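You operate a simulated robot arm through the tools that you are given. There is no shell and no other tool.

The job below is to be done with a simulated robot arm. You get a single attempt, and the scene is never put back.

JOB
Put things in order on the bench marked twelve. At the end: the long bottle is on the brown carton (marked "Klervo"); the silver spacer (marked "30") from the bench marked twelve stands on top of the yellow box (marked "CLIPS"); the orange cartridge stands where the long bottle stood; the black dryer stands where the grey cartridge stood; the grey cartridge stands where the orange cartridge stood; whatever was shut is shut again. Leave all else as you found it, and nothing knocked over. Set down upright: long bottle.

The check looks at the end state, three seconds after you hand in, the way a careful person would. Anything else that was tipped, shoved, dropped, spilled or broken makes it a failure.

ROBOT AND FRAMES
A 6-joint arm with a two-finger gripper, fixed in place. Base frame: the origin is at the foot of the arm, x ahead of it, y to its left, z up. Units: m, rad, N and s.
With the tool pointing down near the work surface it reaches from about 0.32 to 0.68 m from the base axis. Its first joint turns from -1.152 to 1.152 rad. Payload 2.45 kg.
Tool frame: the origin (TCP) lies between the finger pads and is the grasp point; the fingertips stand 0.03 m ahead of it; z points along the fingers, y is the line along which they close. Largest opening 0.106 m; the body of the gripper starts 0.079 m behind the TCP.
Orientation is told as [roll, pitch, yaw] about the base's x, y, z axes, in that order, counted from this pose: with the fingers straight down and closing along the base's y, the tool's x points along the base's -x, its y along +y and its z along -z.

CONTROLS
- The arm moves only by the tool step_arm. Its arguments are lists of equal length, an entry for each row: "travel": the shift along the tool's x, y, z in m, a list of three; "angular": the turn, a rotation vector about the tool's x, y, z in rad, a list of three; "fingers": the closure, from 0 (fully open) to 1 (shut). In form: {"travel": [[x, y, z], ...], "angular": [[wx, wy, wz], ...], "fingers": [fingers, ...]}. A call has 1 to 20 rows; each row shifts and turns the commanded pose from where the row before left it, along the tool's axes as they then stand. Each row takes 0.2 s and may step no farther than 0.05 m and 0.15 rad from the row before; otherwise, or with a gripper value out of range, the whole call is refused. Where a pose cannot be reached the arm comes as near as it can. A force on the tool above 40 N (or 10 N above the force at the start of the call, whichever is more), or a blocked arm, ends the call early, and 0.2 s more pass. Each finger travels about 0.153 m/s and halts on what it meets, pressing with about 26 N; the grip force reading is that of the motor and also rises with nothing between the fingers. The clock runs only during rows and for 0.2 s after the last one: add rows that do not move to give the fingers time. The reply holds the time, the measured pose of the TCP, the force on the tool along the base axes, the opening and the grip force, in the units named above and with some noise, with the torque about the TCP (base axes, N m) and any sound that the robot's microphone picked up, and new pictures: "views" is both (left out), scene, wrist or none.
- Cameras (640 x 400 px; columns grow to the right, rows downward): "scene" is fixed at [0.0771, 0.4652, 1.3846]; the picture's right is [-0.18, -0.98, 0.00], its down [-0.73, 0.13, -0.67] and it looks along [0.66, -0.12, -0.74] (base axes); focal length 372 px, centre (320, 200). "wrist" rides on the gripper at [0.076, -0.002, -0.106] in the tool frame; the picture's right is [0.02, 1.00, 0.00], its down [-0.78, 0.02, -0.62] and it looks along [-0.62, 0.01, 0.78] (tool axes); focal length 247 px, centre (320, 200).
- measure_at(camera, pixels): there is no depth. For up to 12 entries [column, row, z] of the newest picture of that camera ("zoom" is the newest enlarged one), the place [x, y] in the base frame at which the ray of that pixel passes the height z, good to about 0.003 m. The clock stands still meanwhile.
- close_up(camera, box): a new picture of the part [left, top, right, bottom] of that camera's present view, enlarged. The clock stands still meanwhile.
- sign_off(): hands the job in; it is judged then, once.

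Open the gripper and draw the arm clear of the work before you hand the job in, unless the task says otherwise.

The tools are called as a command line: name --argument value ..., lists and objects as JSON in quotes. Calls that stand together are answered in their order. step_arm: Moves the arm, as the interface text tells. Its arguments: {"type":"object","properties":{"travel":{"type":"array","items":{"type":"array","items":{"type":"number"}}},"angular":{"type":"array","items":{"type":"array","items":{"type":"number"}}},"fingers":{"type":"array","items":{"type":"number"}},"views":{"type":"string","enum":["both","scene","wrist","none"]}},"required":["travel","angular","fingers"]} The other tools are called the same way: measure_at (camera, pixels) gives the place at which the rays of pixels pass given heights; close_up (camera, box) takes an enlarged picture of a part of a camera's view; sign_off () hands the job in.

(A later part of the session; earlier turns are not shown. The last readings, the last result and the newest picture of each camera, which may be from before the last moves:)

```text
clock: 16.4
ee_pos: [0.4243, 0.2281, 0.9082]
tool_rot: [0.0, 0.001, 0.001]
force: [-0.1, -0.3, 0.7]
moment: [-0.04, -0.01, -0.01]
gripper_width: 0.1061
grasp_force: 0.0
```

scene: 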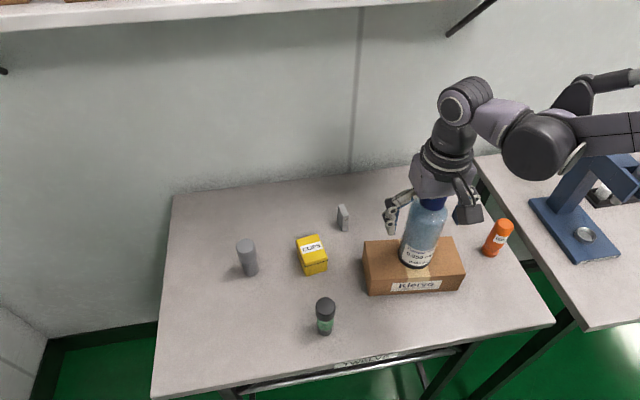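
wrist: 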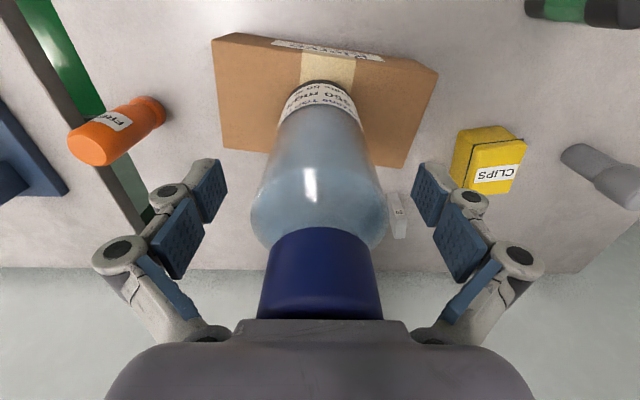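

The bottle stands on the carton and is released (opening 0.106). I rise straight up 0.17 m to clear its cap.

step_arm --travel '[[0, 0, -0.02], [0, 0, -0.04], [0, 0, -0.04], [0, 0, -0.04], [0, 0, -0.032], [0, 0, 0]]' --angular '[[0, 0, 0], [0, 0, 0], [0, 0, 0], [0, 0, 0], [0, 0, 0], [0, 0, 0]]' --fingers '[0, 0, 0, 0, 0, 0]'

```text
clock: 17.8
ee_pos: [0.4229, 0.2275, 1.0813]
tool_rot: [0.0, 0.001, 0.002]
force: [0.3, 0.1, -0.5]
moment: [0.01, -0.01, -0.05]
gripper_width: 0.1058
grasp_force: 0.2
```

scene: 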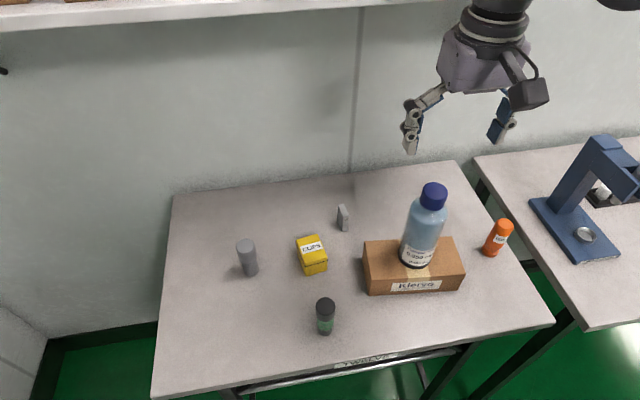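
wrist: 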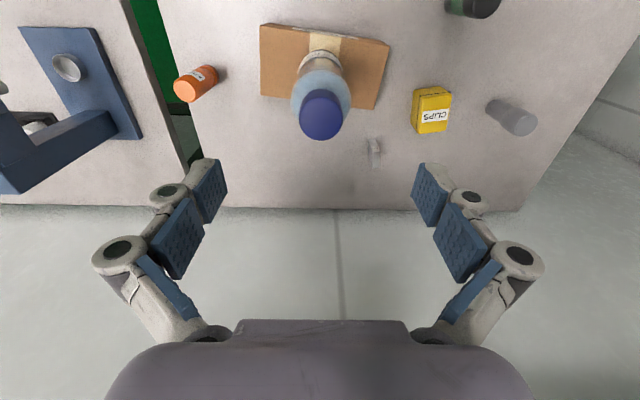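

The bottle stands upright on the carton. Next I move laterally at the same height toward the orange cartridge at about (0.446,0.0415).

step_arm --travel '[[0.004, -0.031, 0], [0.004, -0.031, 0], [0.004, -0.031, 0], [0.004, -0.031, 0], [0.004, -0.031, 0], [0.004, -0.031, 0], [0, 0, 0]]' --angular '[[0, 0, 0], [0, 0, 0], [0, 0, 0], [0, 0, 0], [0, 0, 0], [0, 0, 0], [0, 0, 0]]' --fingers '[0, 0, 0, 0, 0, 0, 0]'

```text
clock: 19.4
ee_pos: [0.398, 0.0423, 1.0816]
tool_rot: [-0.001, -0.001, 0.0]
force: [-0.3, -0.1, -0.9]
moment: [0.03, -0.01, -0.02]
gripper_width: 0.106
grasp_force: 0.1
```

scene: 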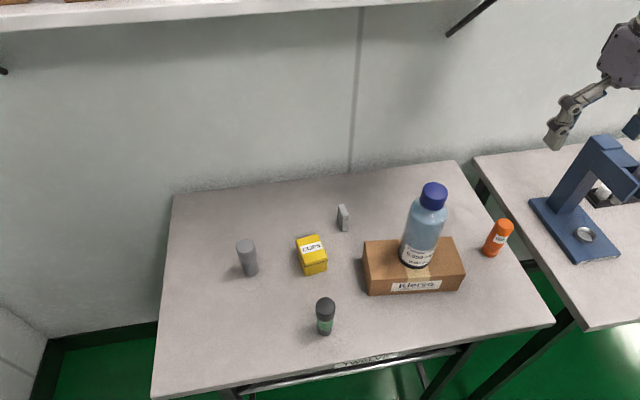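
wrist: 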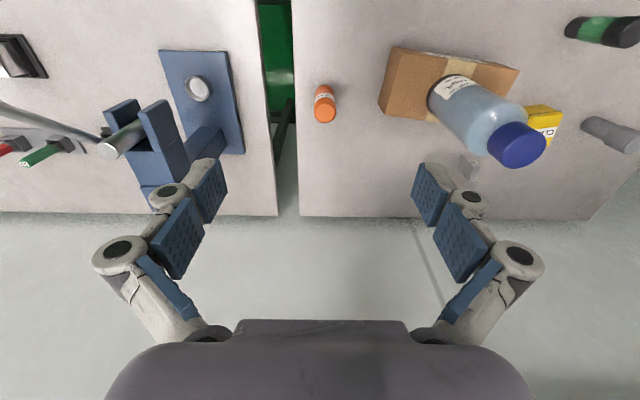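

Orange is at wrist (325,104). I measure it, and check how close the blue press on the other bench comes.

close_up --camera "wrist" --box '[280, 60, 376, 120]'

measure_at --camera "wrist" --pixels '[[243, 152, 0.75], [228, 55, 0.75], [222, 140, 0.85], [155, 100, 0.9], [190, 175, 0.95], [278, 212, 0.74], [299, 214, 0.74]]'

measure_at --camera "scene" --pixels '[[531, 201, 0.75], [583, 150, 0.85], [583, 150, 0.95], [590, 137, 0.9], [590, 137, 0.95], [573, 263, 0.75]]'

```text
6.67 times, centred on (328, 90) of wrist
```

zoom: 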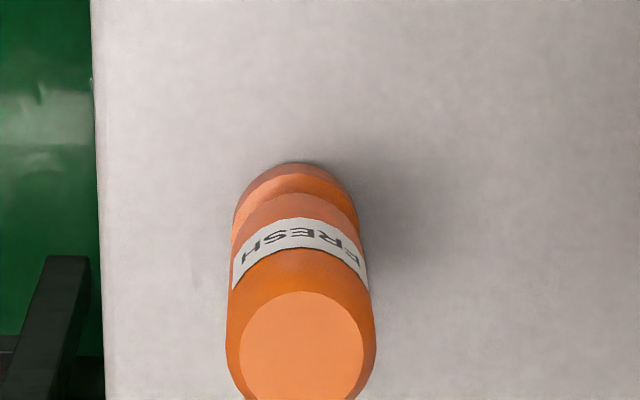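

```text
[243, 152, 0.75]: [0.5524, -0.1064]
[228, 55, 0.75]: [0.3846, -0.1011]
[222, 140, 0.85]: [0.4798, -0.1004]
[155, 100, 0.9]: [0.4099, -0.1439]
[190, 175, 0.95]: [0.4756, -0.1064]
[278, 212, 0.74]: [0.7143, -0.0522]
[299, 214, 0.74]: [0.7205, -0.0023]
```

```text
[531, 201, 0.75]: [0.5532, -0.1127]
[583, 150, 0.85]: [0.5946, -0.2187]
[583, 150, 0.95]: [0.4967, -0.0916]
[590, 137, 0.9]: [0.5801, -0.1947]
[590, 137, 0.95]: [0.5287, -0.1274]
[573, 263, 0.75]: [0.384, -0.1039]
```

measure_at --camera "wrist" --pixels '[[325, 112.5, 0.83], [325, 84.5, 0.74], [315, 92, 0.745], [334.2, 92, 0.745], [314, 111, 0.825], [336.3, 111, 0.825]]'

```text
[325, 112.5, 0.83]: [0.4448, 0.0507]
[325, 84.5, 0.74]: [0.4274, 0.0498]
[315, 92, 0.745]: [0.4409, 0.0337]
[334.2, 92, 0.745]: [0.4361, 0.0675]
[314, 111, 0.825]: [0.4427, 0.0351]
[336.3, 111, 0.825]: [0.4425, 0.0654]
```

Orange axis ≈(0.4445,0.050), the press edge is at y≈−0.10, so the fingers have room. I move above the orange and descend to z≈0.93 for a closer look.

step_arm --travel '[[-0.0225, 0.0037, 0], [-0.0221, 0.0037, 0], [0, 0, 0.04], [0, 0, 0.04], [0, 0, 0.04], [0, 0, 0.03], [0, 0, 0]]' --angular '[[0, 0, 0], [0, 0, 0], [0, 0, 0], [0, 0, 0], [0, 0, 0], [0, 0, 0], [0, 0, 0]]' --fingers '[0, 0, 0, 0, 0, 0, 0]'

```text
clock: 21.0
ee_pos: [0.4444, 0.0473, 0.9295]
tool_rot: [0.001, 0.001, 0.0]
force: [0.0, 0.1, 0.3]
moment: [0.01, 0.04, -0.01]
gripper_width: 0.1062
grasp_force: 0.0
```

scene: 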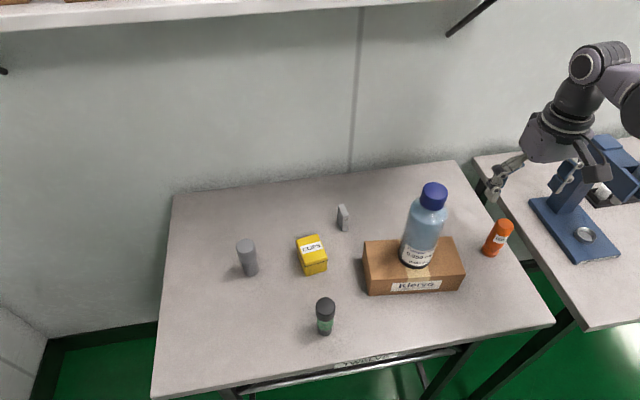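
wrist: 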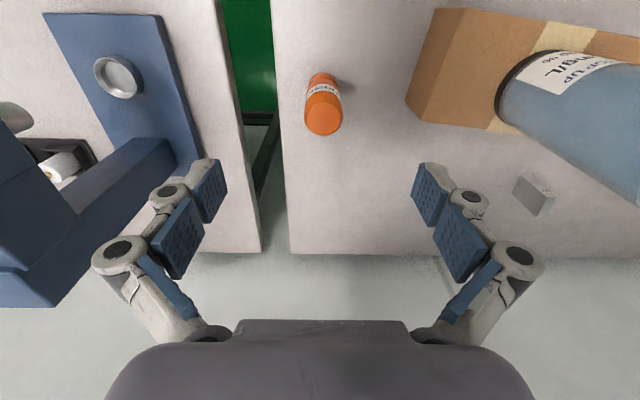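

The orange is centred under the gripper (top at (323,117)). I descend to TCP z≈0.80 around its straight body.

step_arm --travel '[[0, 0.0015, 0.03], [0, 0, 0.04], [0, 0, 0.03], [0, 0, 0.02], [0, 0, 0.009], [0, 0, 0]]' --angular '[[0, 0, 0], [0, 0, 0], [0, 0, 0], [0, 0, 0], [0, 0, 0], [0, 0, 0]]' --fingers '[0, 0, 0, 0, 0, 0]'

```text
clock: 22.4
ee_pos: [0.4422, 0.0504, 0.8029]
tool_rot: [0.0, 0.0, 0.0]
force: [-0.5, 0.6, 0.4]
moment: [-0.01, 0.03, -0.05]
gripper_width: 0.1059
grasp_force: 0.1
```

scene: 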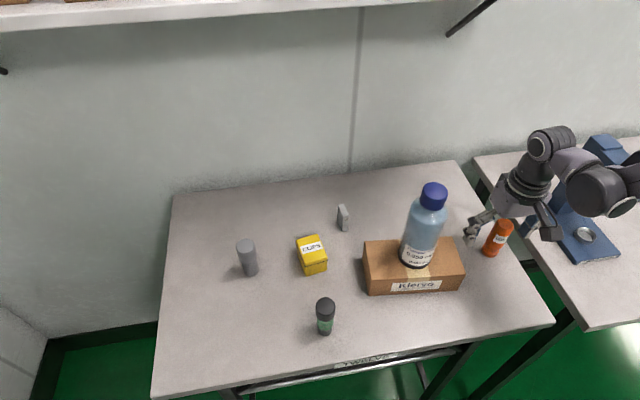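
wrist: 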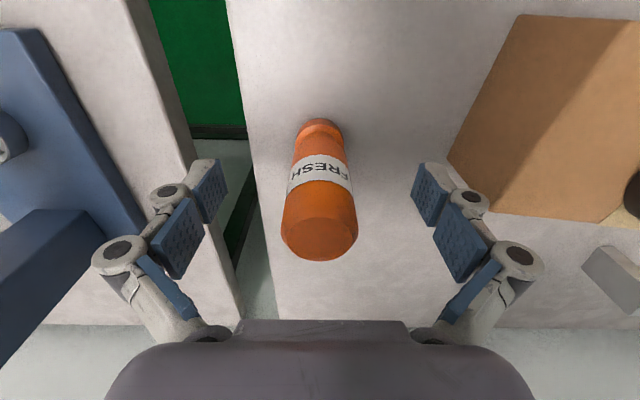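

Orange is centred between the pads at (320,188). Closing the gripper.

step_arm --travel '[[0, 0, 0], [0, 0, 0], [0, 0, 0], [0, 0, 0], [0, 0, 0]]' --angular '[[0, 0, 0], [0, 0, 0], [0, 0, 0], [0, 0, 0], [0, 0, 0]]' --fingers '[0.5, 0.8, 1, 1, 1]'

```text
clock: 23.6
ee_pos: [0.443, 0.0503, 0.8037]
tool_rot: [-0.001, 0.0, -0.001]
force: [-0.6, -0.9, 2.6]
moment: [0.02, 0.0, 0.04]
gripper_width: 0.0302
grasp_force: 25.6
```

scene: 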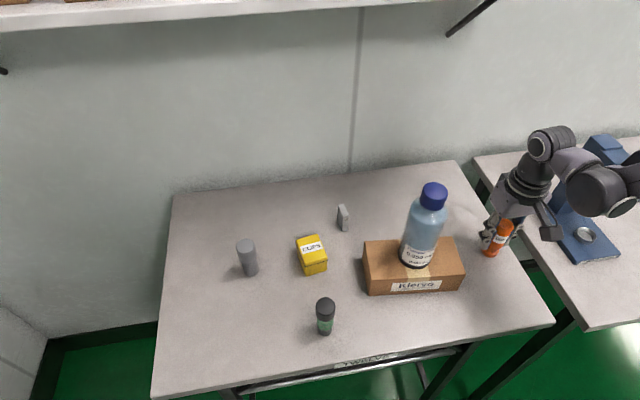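
wrist: 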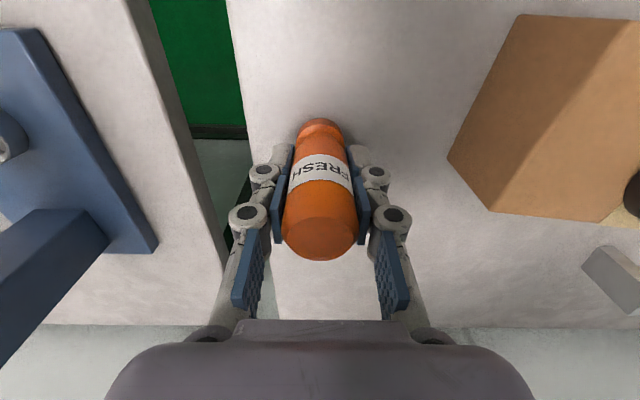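

Held at width 0.030 with 25.6 N. I lift slowly, then up to z≈1.12.

step_arm --travel '[[0, 0, -0.01], [0, 0, -0.02], [0, 0, -0.04], [0, 0, -0.045], [0, 0, -0.045], [0, 0, -0.045], [0, 0, -0.045], [0, 0, -0.045], [0, 0, -0.025], [0, 0, 0]]' --angular '[[0, 0, 0], [0, 0, 0], [0, 0, 0], [0, 0, 0], [0, 0, 0], [0, 0, 0], [0, 0, 0], [0, 0, 0], [0, 0, 0], [0, 0, 0]]' --fingers '[1, 1, 1, 1, 1, 1, 1, 1, 1, 1]'

```text
clock: 25.8
ee_pos: [0.4427, 0.0501, 1.1206]
tool_rot: [0.0, 0.001, 0.0]
force: [-1.1, 0.1, -1.1]
moment: [-0.01, 0.03, 0.01]
gripper_width: 0.0303
grasp_force: 25.8
```

scene: 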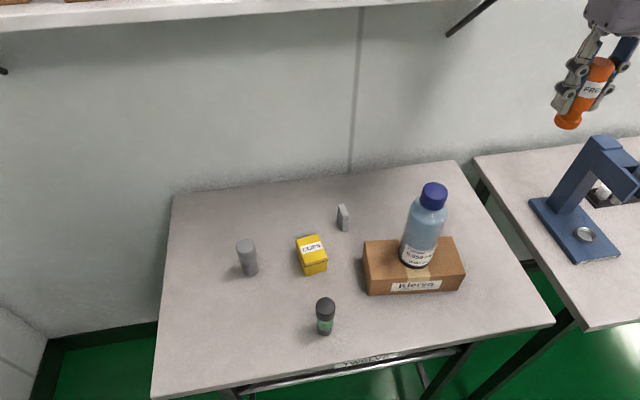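
wrist: 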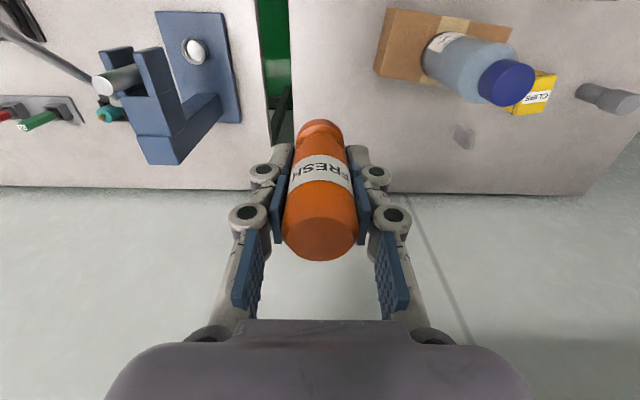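

The orange hangs upright with its base near z≈1.06, above the bottle's top (0.98). I carry it at z=1.12 to over the old bottle spot (0.361,0.531).

step_arm --travel '[[0.0035, 0.02, 0], [0.007, 0.04, 0], [0.007, 0.04, 0], [0.007, 0.04, 0], [0.007, 0.04, 0], [0.007, 0.04, 0], [0.007, 0.04, 0], [0.007, 0.04, 0], [0.007, 0.04, 0], [0.007, 0.04, 0], [0.007, 0.04, 0], [0.007, 0.04, 0], [0.003, 0.02, 0], [0, 0, 0]]' --angular '[[0, 0, 0], [0, 0, 0], [0, 0, 0], [0, 0, 0], [0, 0, 0], [0, 0, 0], [0, 0, 0], [0, 0, 0], [0, 0, 0], [0, 0, 0], [0, 0, 0], [0, 0, 0], [0, 0, 0], [0, 0, 0]]' --fingers '[1, 1, 1, 1, 1, 1, 1, 1, 1, 1, 1, 1, 1, 1]'

```text
clock: 28.8
ee_pos: [0.3594, 0.5031, 1.1151]
tool_rot: [-0.001, 0.0, -0.001]
force: [1.1, 0.0, -1.0]
moment: [0.01, 0.0, 0.05]
gripper_width: 0.0301
grasp_force: 26.0
out of reach, approached as far as the arm can: row 12, 13
```

scene: 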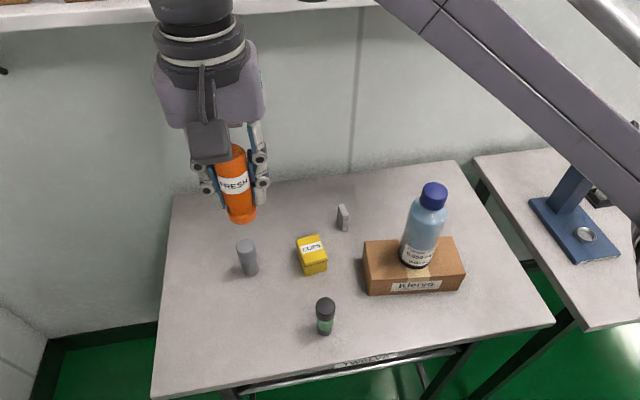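
wrist: 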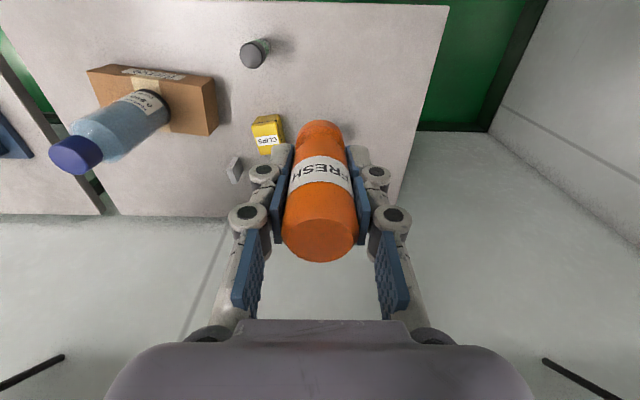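

At z=1.12 that radius is slightly beyond reach, but lower heights worked before. I descend 0.10 m and see where the TCP settles.

step_arm --travel '[[0, 0, 0.04], [0, 0, 0.04], [0, 0, 0.02], [0, 0, 0], [0, 0, 0]]' --angular '[[0, 0, 0], [0, 0, 0], [0, 0, 0], [0, 0, 0], [0, 0, 0]]' --fingers '[1, 1, 1, 1, 1]'

```text
clock: 30.0
ee_pos: [0.3593, 0.5024, 1.0165]
tool_rot: [-0.001, 0.001, -0.001]
force: [0.0, 0.3, -0.3]
moment: [-0.03, 0.0, 0.0]
gripper_width: 0.0302
grasp_force: 25.8
```

scene: 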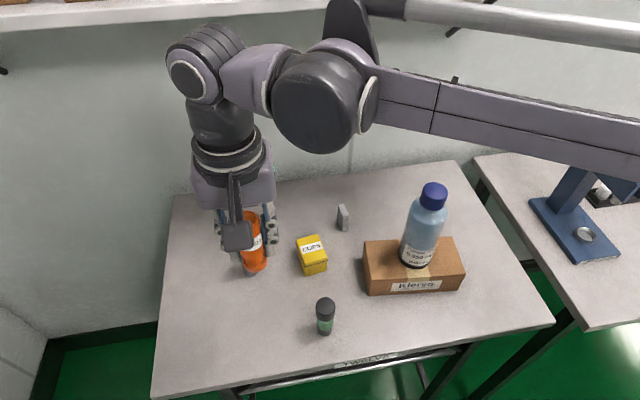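
wrist: 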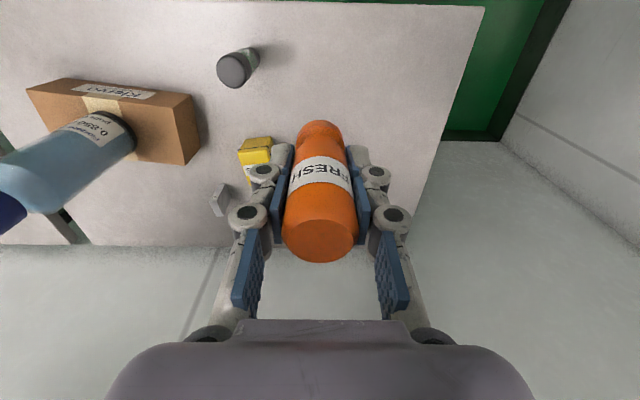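

The command now sits at (0.3595,0.5025,1.016). I shift +0.0285 in y, +0.0015 in x, and descend to z≈0.85.

step_arm --travel '[[-0.0015, 0.0285, 0], [0, 0, 0.04], [0, 0, 0.04], [0, 0, 0.04], [0, 0, 0.045], [0, 0, 0], [0, 0, 0]]' --angular '[[0, 0, 0], [0, 0, 0], [0, 0, 0], [0, 0, 0], [0, 0, 0], [0, 0, 0], [0, 0, 0]]' --fingers '[1, 1, 1, 1, 1, 1, 1]'

step_arm --travel '[[0, 0, 0]]' --angular '[[0, 0, 0]]' --fingers '[1]' --views "none"

step_arm --travel '[[0, 0, 0]]' --angular '[[0, 0, 0]]' --fingers '[1]' --views "none"

```text
clock: 31.6
ee_pos: [0.3617, 0.5291, 0.8481]
tool_rot: [0.002, 0.0, -0.001]
force: [0.1, 0.1, -0.1]
moment: [0.01, -0.02, 0.02]
gripper_width: 0.03
grasp_force: 26.1
```

scene: 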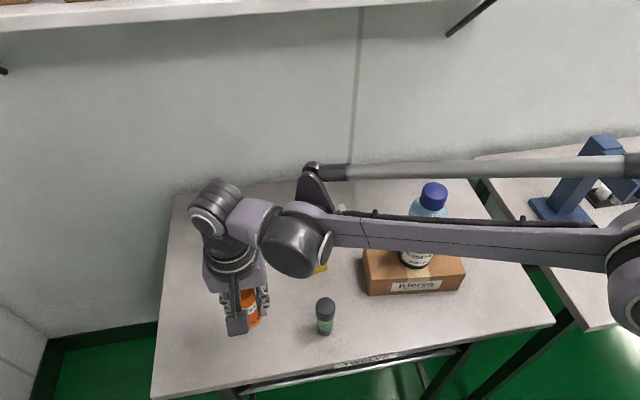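
wrist: 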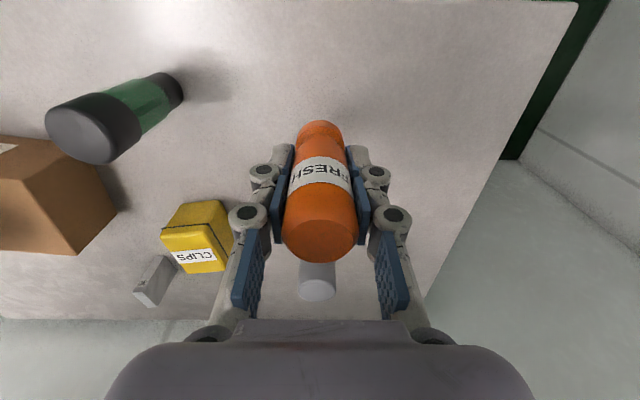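

```text
clock: 32.0
ee_pos: [0.3609, 0.5292, 0.8492]
tool_rot: [0.0, 0.0, -0.001]
force: [0.3, -0.7, -0.7]
moment: [-0.04, 0.02, -0.02]
gripper_width: 0.0303
grasp_force: 25.7
```

```text
clock: 32.4
ee_pos: [0.3621, 0.5296, 0.8473]
tool_rot: [0.002, 0.001, 0.001]
force: [0.2, 1.0, -0.5]
moment: [0.01, 0.04, 0.02]
gripper_width: 0.0301
grasp_force: 26.4
```

Position matches the bottle grasp view almost exactly (dryer and spacer at the same pixels). Lowering 0.042 m, then small steps to contact.

step_arm --travel '[[0, 0, 0.02], [0, 0, 0.015], [0, 0, 0.007], [0, 0, 0]]' --angular '[[0, 0, 0], [0, 0, 0], [0, 0, 0], [0, 0, 0]]' --fingers '[1, 1, 1, 1]' --views "scene"

step_arm --travel '[[0, 0, 0.0015], [0, 0, 0]]' --angular '[[0, 0, 0], [0, 0, 0]]' --fingers '[1, 1]' --views "none"

step_arm --travel '[[0, 0, 0.0015], [0, 0, 0]]' --angular '[[0, 0, 0], [0, 0, 0]]' --fingers '[1, 1]' --views "none"

```text
clock: 33.4
ee_pos: [0.361, 0.5284, 0.8071]
tool_rot: [0.0, 0.0, -0.001]
force: [-0.3, 0.4, -0.8]
moment: [-0.02, 0.01, 0.01]
gripper_width: 0.0299
grasp_force: 25.9
```

scene: 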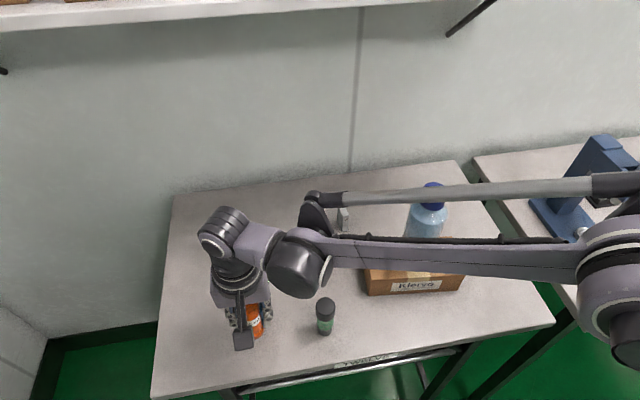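

```text
clock: 34.0
ee_pos: [0.3595, 0.5304, 0.8059]
tool_rot: [0.0, 0.002, -0.001]
force: [0.1, 0.4, -1.1]
moment: [0.03, -0.03, 0.01]
gripper_width: 0.0301
grasp_force: 26.3
```

```text
clock: 34.6
ee_pos: [0.362, 0.5294, 0.805]
tool_rot: [0.0, -0.003, 0.001]
force: [-0.1, -1.1, -1.1]
moment: [-0.02, 0.0, 0.0]
gripper_width: 0.0302
grasp_force: 26.3
```

No contact yet. Continuing with 1.5 mm steps.

step_arm --travel '[[0, 0, 0.0015], [0, 0, 0]]' --angular '[[0, 0, 0], [0, 0, 0]]' --fingers '[1, 1]' --views "none"

step_arm --travel '[[0, 0, 0.001], [0, 0, 0]]' --angular '[[0, 0, 0], [0, 0, 0]]' --fingers '[1, 1]' --views "none"

step_arm --travel '[[0, 0, 0.001], [0, 0, 0]]' --angular '[[0, 0, 0], [0, 0, 0]]' --fingers '[1, 1]' --views "none"

```text
clock: 35.2
ee_pos: [0.3614, 0.5308, 0.8029]
tool_rot: [0.001, -0.001, 0.001]
force: [-0.3, 1.1, -1.3]
moment: [0.02, 0.01, -0.02]
gripper_width: 0.0298
grasp_force: 25.7
```

```text
clock: 35.8
ee_pos: [0.3608, 0.5293, 0.8032]
tool_rot: [0.0, 0.0, -0.001]
force: [2.1, 0.3, 13.9]
moment: [0.02, -0.08, 0.02]
gripper_width: 0.0304
grasp_force: 26.1
```

```text
clock: 36.4
ee_pos: [0.36, 0.5302, 0.8019]
tool_rot: [0.002, -0.001, -0.002]
force: [4.0, 1.9, 20.6]
moment: [0.03, -0.14, 0.02]
gripper_width: 0.0302
grasp_force: 26.5
```

Contact at z≈0.803. I back up 1 mm to relieve the pressure, then open gently.

step_arm --travel '[[0, 0, -0.0013], [0, 0, 0]]' --angular '[[0, 0, 0], [0, 0, 0]]' --fingers '[1, 1]' --views "none"

step_arm --travel '[[0, 0, 0], [0, 0, 0], [0, 0, 0], [0, 0, 0], [0, 0, 0]]' --angular '[[0, 0, 0], [0, 0, 0], [0, 0, 0], [0, 0, 0], [0, 0, 0]]' --fingers '[0.65, 0.5, 0.3, 0, 0]'

```text
clock: 37.0
ee_pos: [0.3599, 0.5299, 0.802]
tool_rot: [0.0, 0.001, -0.001]
force: [0.6, -0.3, -0.6]
moment: [0.0, -0.01, 0.02]
gripper_width: 0.03
grasp_force: 26.2
```

```text
clock: 38.2
ee_pos: [0.3621, 0.5302, 0.8026]
tool_rot: [-0.001, 0.001, 0.0]
force: [-1.1, -0.1, -0.3]
moment: [-0.03, -0.04, 0.0]
gripper_width: 0.1059
grasp_force: 0.1
```

scene: 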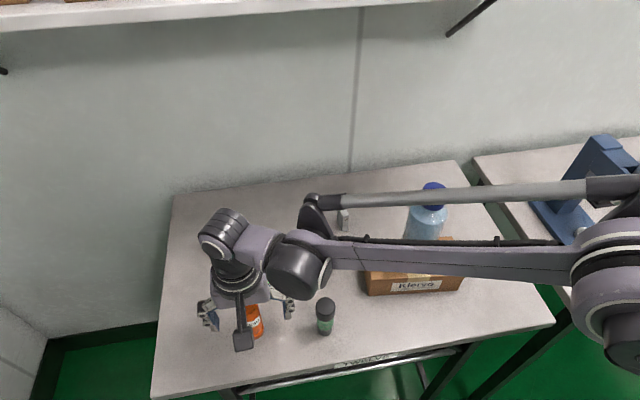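
wrist: 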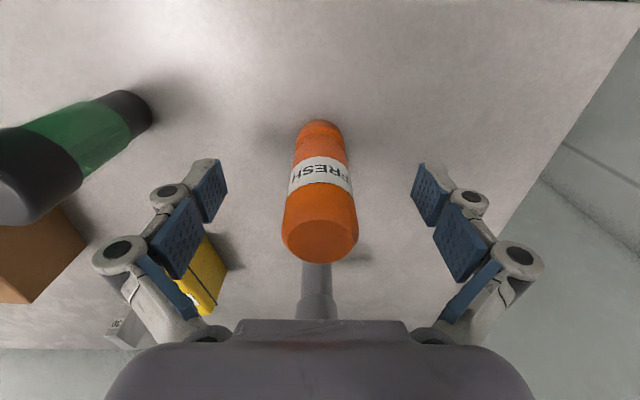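

The orange stands alone at the old bottle spot. I raise the open gripper straight up 0.17 m.

step_arm --travel '[[0, 0, -0.02], [0, 0, -0.04], [0, 0, -0.04], [0, 0, -0.04], [0, 0, -0.03], [0, 0, 0]]' --angular '[[0, 0, 0], [0, 0, 0], [0, 0, 0], [0, 0, 0], [0, 0, 0], [0, 0, 0]]' --fingers '[0, 0, 0, 0, 0, 0]'

```text
clock: 39.6
ee_pos: [0.3657, 0.5279, 0.9735]
tool_rot: [0.001, 0.0, 0.0]
force: [0.4, 0.3, -0.2]
moment: [-0.01, 0.02, 0.01]
gripper_width: 0.1059
grasp_force: 0.1
```

scene: 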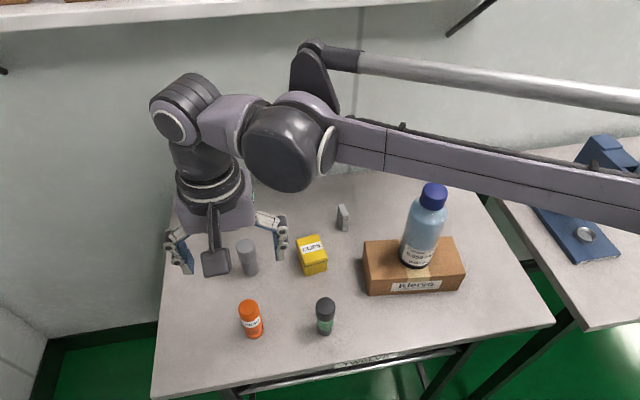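
wrist: 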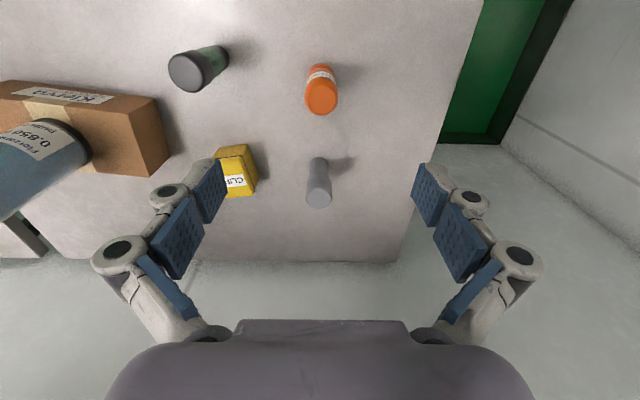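

Orange stands upright at scene (250,318). Grey is clearly visible at wrist (319,183); I zoom to refine its axis.

close_up --camera "wrist" --box '[270, 145, 366, 205]'

close_up --camera "scene" --box '[200, 230, 280, 280]'

```text
6.67 times, centred on (318, 175) of wrist
```

zoom: 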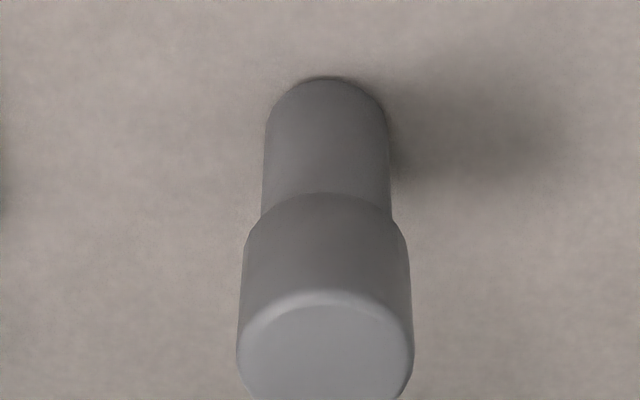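

```text
8.00 times, centred on (240, 255) of scene
```

zoom: 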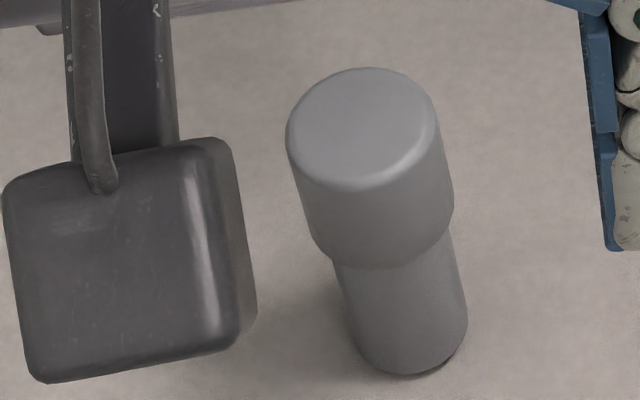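

measure_at --camera "wrist" --pixels '[[318.9, 156.6, 0.74], [309.8, 163, 0.74], [328.05, 163, 0.74], [318.75, 196, 0.825], [318.75, 196, 0.835], [305.7, 195, 0.82], [332, 195, 0.82]]'

measure_at --camera "scene" --pixels '[[251.25, 276.9, 0.74], [258.4, 270.5, 0.74], [244.8, 272.5, 0.74], [245.4, 246.2, 0.825], [245.4, 246.2, 0.835], [250, 317, 0.74], [249, 304, 0.83], [249, 304, 0.825], [254, 338, 0.74]]'

```text
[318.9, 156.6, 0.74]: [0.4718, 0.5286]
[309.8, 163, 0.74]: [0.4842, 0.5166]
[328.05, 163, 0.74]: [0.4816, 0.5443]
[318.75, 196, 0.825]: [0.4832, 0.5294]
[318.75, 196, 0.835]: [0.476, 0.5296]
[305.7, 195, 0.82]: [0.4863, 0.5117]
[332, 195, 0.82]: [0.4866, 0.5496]
```

```text
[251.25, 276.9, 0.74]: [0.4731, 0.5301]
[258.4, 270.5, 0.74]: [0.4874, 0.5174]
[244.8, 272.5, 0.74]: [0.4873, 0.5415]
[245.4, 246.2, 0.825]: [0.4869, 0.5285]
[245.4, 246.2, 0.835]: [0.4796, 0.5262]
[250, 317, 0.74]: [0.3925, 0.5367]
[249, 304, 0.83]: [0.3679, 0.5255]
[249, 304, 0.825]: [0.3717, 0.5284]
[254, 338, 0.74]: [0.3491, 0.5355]
```

Grey axis ≈(0.4855,0.530), head Ø≈0.036, top z≈0.825. Quick check of the orange's placed position too.

close_up --camera "scene" --box '[210, 290, 290, 340]'

close_up --camera "wrist" --box '[280, 55, 376, 115]'

```text
8.00 times, centred on (250, 315) of scene
```

zoom: 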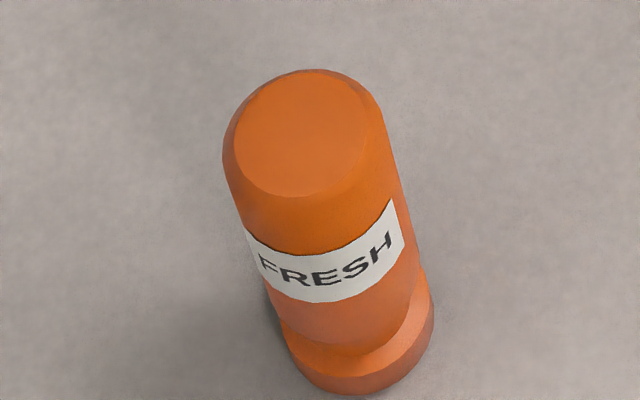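

```text
6.67 times, centred on (328, 85) of wrist
```

zoom: 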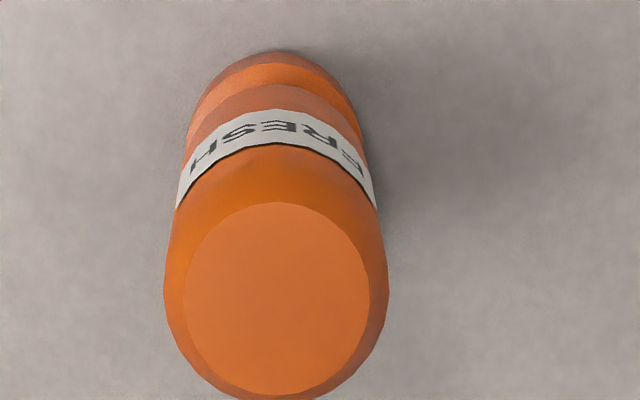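

measure_at --camera "scene" --pixels '[[253.1, 339.4, 0.74], [247.75, 306.5, 0.83], [247.75, 306.5, 0.825], [253.75, 347, 0.74]]'

measure_at --camera "wrist" --pixels '[[321.7, 62.8, 0.74], [321.6, 99.7, 0.83], [321.6, 99.7, 0.825]]'

```text
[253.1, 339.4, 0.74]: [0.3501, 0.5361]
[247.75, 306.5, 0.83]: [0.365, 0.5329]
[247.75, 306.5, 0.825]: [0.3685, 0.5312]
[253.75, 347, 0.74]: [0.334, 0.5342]
```

```text
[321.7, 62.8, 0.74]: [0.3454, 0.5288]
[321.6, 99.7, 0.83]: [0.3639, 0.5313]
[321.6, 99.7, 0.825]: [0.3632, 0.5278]
```

Orange centre ≈(0.364,0.5315), which coincides with the bottle's former axis. For grey at radius ≈0.72 I'll use a tool yawed to the radial direction (+0.829 rad) and tilted 0.35 rad outward; I do these rotations here at safe height.

step_arm --travel '[[0, 0, 0], [0, 0, 0], [0, 0, 0], [0, 0, 0], [0, 0, 0], [0, 0, 0], [0, 0, 0], [0, 0, 0], [0, 0, 0], [0, 0, 0]]' --angular '[[0, 0, -0.1382], [0, 0, -0.1382], [0, 0, -0.1382], [0, 0, -0.1382], [0, 0, -0.1382], [0, 0, -0.138], [0, -0.1167, 0], [0, -0.1167, 0], [0, -0.1166, 0], [0, 0, 0]]' --fingers '[0, 0, 0, 0, 0, 0, 0, 0, 0, 0]'

```text
clock: 41.8
ee_pos: [0.3608, 0.5297, 0.9737]
tool_rot: [0.001, -0.352, 0.83]
force: [0.1, -0.1, 0.9]
moment: [-0.01, -0.02, -0.03]
gripper_width: 0.106
grasp_force: 0.1
```

scene: 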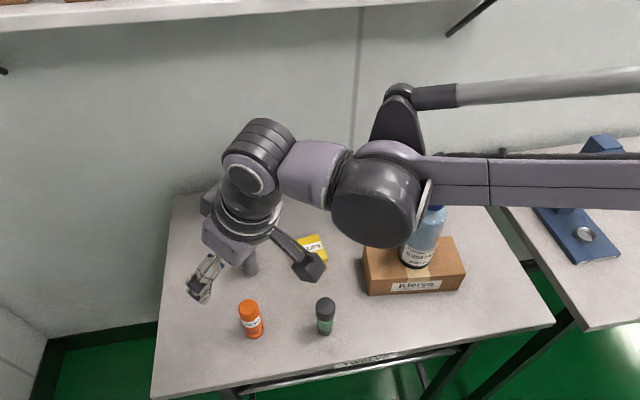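
wrist: 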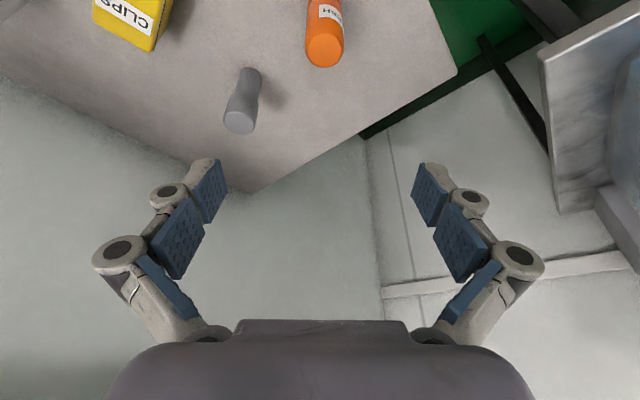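

Orientation reached (pitch −0.352, yaw 0.83). Now translating to above the grey cartridge at (0.4855,0.530,0.93).

step_arm --travel '[[-0.0212, -0.0305, 0.0227], [-0.0212, -0.0305, 0.0227], [-0.0213, -0.0304, 0.0226], [0, 0, 0], [0, 0, 0]]' --angular '[[0, 0, 0], [0, 0, 0], [0, 0, 0], [0, 0, 0], [0, 0, 0]]' --fingers '[0, 0, 0, 0, 0]'

```text
clock: 43.0
ee_pos: [0.487, 0.5287, 0.9309]
tool_rot: [0.001, -0.351, 0.83]
force: [0.0, -0.2, 0.1]
moment: [-0.01, 0.02, -0.01]
gripper_width: 0.1062
grasp_force: 0.0
```

scene: 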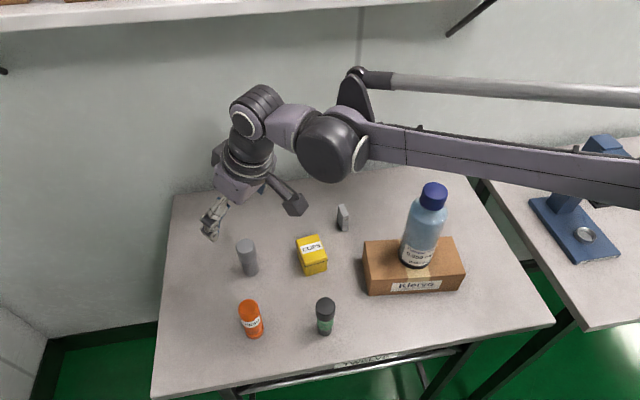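
wrist: 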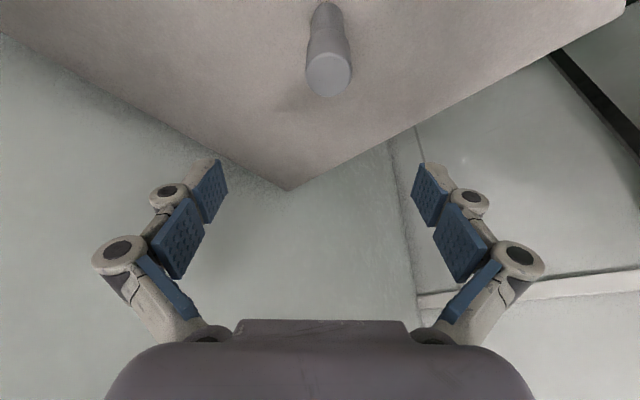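

The pose is reachable with tilt. Grey's top is at about (328,75); I measure it from here to fine-align.

measure_at --camera "wrist" --pixels '[[328, 75, 0.825], [305.5, 72, 0.82], [352, 72, 0.82], [326, 4, 0.74]]'

close_up --camera "wrist" --box '[250, 0, 410, 100]'

```text
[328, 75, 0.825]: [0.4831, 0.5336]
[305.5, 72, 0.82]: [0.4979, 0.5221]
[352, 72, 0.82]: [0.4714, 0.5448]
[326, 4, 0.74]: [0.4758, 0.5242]
```

```text
4.00 times, centred on (330, 50) of wrist
```

zoom: 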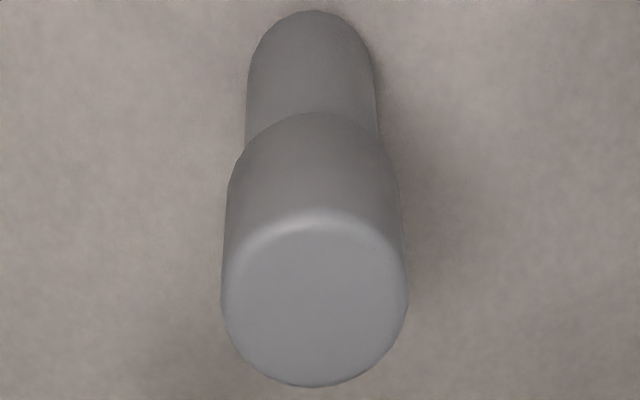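

measure_at --camera "wrist" --pixels '[[327.5, 28, 0.77], [327.5, 28, 0.78], [327.5, 28, 0.79], [327.5, 28, 0.8], [327.5, 53, 0.825], [327.5, 53, 0.83]]'

```text
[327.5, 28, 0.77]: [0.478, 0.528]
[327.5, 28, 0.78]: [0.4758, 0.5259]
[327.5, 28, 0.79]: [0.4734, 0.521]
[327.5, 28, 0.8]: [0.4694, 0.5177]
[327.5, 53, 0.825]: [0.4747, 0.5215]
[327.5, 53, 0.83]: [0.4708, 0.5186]
```

The grey head spans z≈0.793–0.828. I descend vertically to TCP z≈0.811 around it, open, with a 4 mm lateral alignment.

step_arm --travel '[[0.0099, 0.001, 0.0281], [0.0099, 0.001, 0.0281], [0.0099, 0.001, 0.0281], [0.0097, 0.001, 0.0281], [0, 0, 0], [0, 0, 0]]' --angular '[[0, 0, 0], [0, 0, 0], [0, 0, 0], [0, 0, 0], [0, 0, 0], [0, 0, 0]]' --fingers '[0, 0, 0, 0, 0, 0]'

```text
clock: 44.4
ee_pos: [0.4817, 0.5346, 0.8133]
tool_rot: [-0.001, -0.35, 0.828]
force: [0.5, -0.4, -0.2]
moment: [-0.01, 0.02, 0.01]
gripper_width: 0.1061
grasp_force: 0.1
```

scene: 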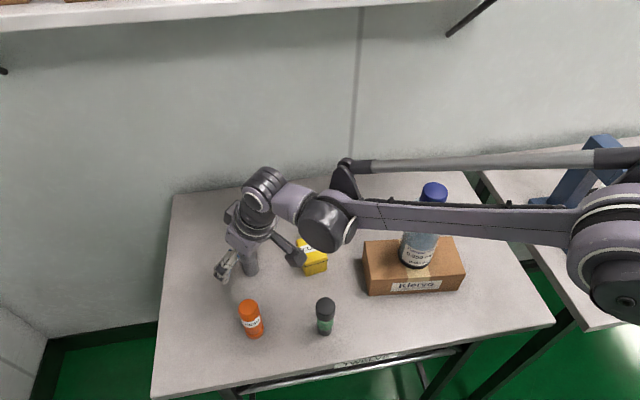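
wrist: 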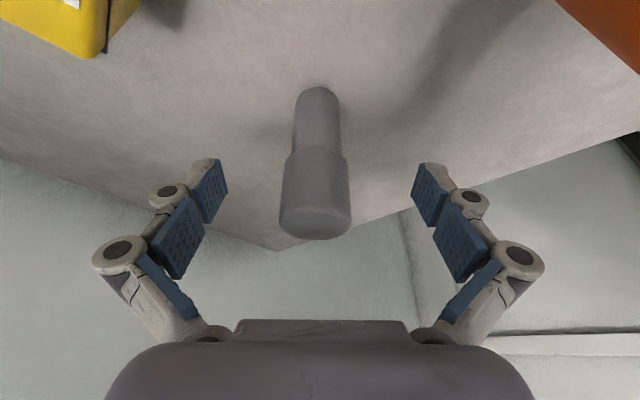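

The grey head is at (315,190), almost exactly at the TCP pixel. Shift −2 mm along tool y and close.

step_arm --travel '[[0, -0.0022, 0], [0, 0, 0], [0, 0, 0], [0, 0, 0], [0, 0, 0], [0, 0, 0]]' --angular '[[0, 0, 0], [0, 0, 0], [0, 0, 0], [0, 0, 0], [0, 0, 0], [0, 0, 0]]' --fingers '[0, 0.5, 0.8, 1, 1, 1]'

step_arm --travel '[[0, 0, 0]]' --angular '[[0, 0, 0]]' --fingers '[1]' --views "none"

step_arm --travel '[[0, 0, 0]]' --angular '[[0, 0, 0]]' --fingers '[1]' --views "none"

```text
clock: 45.8
ee_pos: [0.4834, 0.533, 0.8126]
tool_rot: [0.0, -0.351, 0.83]
force: [-0.8, -0.5, 8.3]
moment: [0.0, 0.05, -0.02]
gripper_width: 0.0315
grasp_force: 26.3
```

scene: 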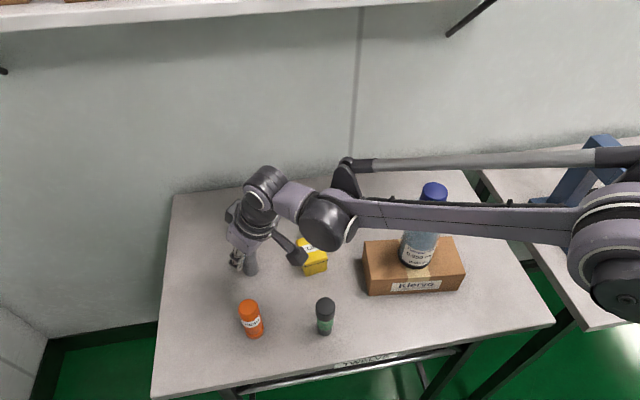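
wrist: 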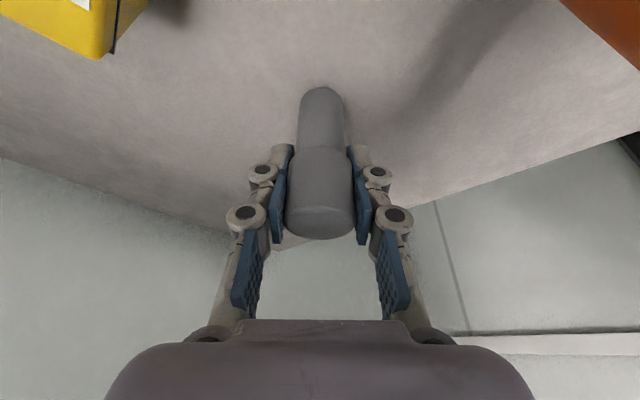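

```text
clock: 46.2
ee_pos: [0.4825, 0.5335, 0.8137]
tool_rot: [-0.001, -0.352, 0.828]
force: [-1.6, 0.0, 9.2]
moment: [-0.01, 0.05, -0.03]
gripper_width: 0.0314
grasp_force: 25.7
```

```text
clock: 46.6
ee_pos: [0.4819, 0.5325, 0.8127]
tool_rot: [0.0, -0.35, 0.829]
force: [-0.1, 0.5, 10.6]
moment: [0.04, 0.02, 0.01]
gripper_width: 0.0315
grasp_force: 26.4
```

Grey is gripped (width 0.0315, 26 N), TCP ≈(0.4826,0.533,0.813). I lift vertically 0.12 m keeping the tilt.

step_arm --travel '[[-0.0034, 0, -0.0094], [-0.0069, 0, -0.0188], [-0.0137, 0, -0.0376], [-0.0137, 0, -0.0376], [-0.0034, 0, -0.0094], [0, 0, 0]]' --angular '[[0, 0, 0], [0, 0, 0], [0, 0, 0], [0, 0, 0], [0, 0, 0], [0, 0, 0]]' --fingers '[1, 1, 1, 1, 1, 1]'

```text
clock: 48.0
ee_pos: [0.4836, 0.5328, 0.935]
tool_rot: [0.0, -0.352, 0.83]
force: [0.0, 0.3, -0.6]
moment: [0.02, 0.01, 0.02]
gripper_width: 0.0314
grasp_force: 26.0
```

scene: 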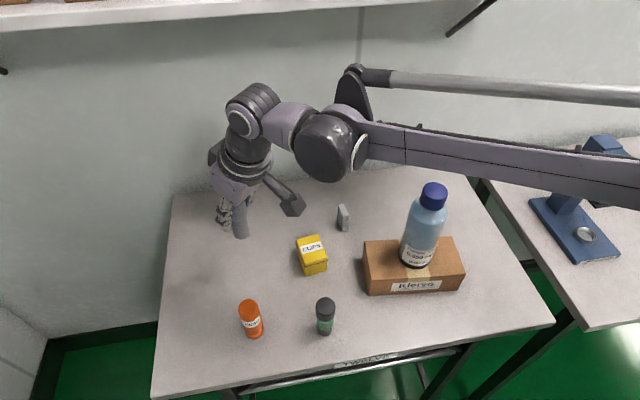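
wrist: 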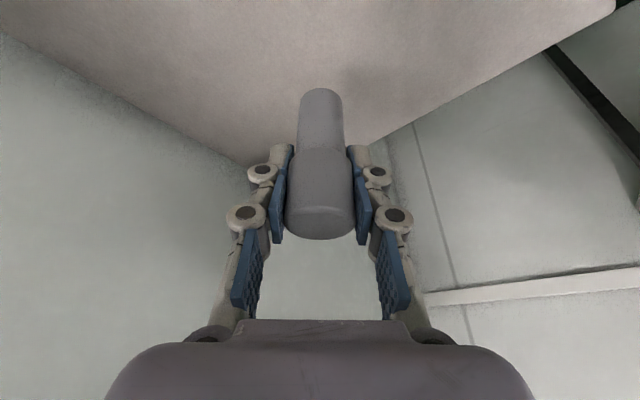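

Grey is off the bench, still aligned in the grip. Now retracting radially inward 0.25 m while rising to z≈1.12.

step_arm --travel '[[0.02135, 0, -0.03268], [0.02135, 0, -0.03268], [0.02135, 0, -0.03268], [0.02135, 0, -0.03268], [0.02135, 0, -0.03268], [0.02135, 0, -0.03268], [0.02135, 0, -0.03268], [0.02135, 0, -0.03268], [0, 0, 0], [0, 0, 0]]' --angular '[[0, 0, 0], [0, 0, 0], [0, 0, 0], [0, 0, 0], [0, 0, 0], [0, 0, 0], [0, 0, 0], [0, 0, 0], [0, 0, 0], [0, 0, 0]]' --fingers '[1, 1, 1, 1, 1, 1, 1, 1, 1, 1]'

```text
clock: 50.2
ee_pos: [0.3151, 0.3474, 1.1172]
tool_rot: [0.002, -0.351, 0.83]
force: [0.1, 1.1, -0.6]
moment: [-0.04, 0.03, 0.02]
gripper_width: 0.0313
grasp_force: 26.0
```

scene: 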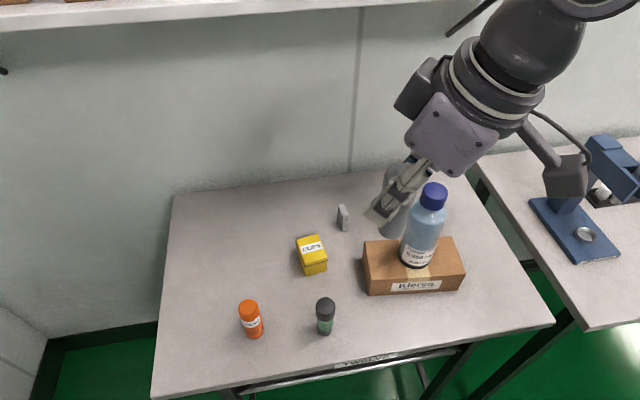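
wrist: 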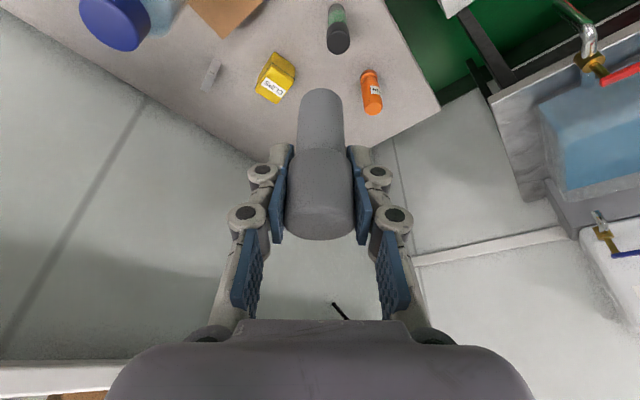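

At (0.315,0.347,1.117), well clear. Now I yaw −0.716 rad about the vertical (keeping the tilt), then translate over the bottle's height to above the old orange spot (0.4445,0.0505).

step_arm --travel '[[0, 0, 0], [0, 0, 0], [0, 0, 0], [0, 0, 0], [0, 0, 0], [0, 0, 0]]' --angular '[[0.0491, 0, 0.1345], [0.0491, 0, 0.1345], [0.0491, 0, 0.1345], [0.0491, 0, 0.1345], [0.0491, 0, 0.1345], [0, 0, 0]]' --fingers '[1, 1, 1, 1, 1, 1]' --views "scene"

```text
clock: 51.6
ee_pos: [0.3153, 0.3479, 1.1184]
tool_rot: [-0.002, -0.351, 0.11]
force: [-0.8, 0.5, -0.2]
moment: [0.01, 0.01, -0.02]
gripper_width: 0.0308
grasp_force: 25.6
```

scene: 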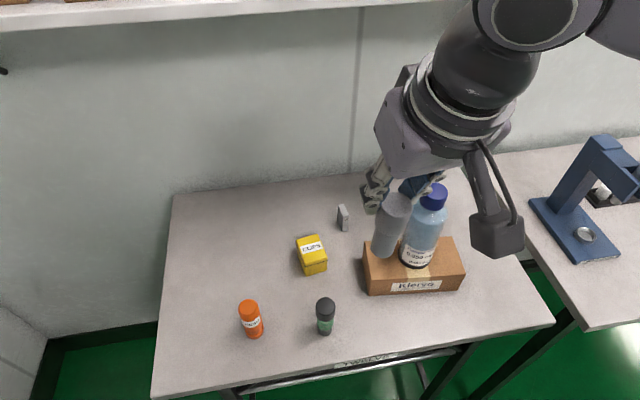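

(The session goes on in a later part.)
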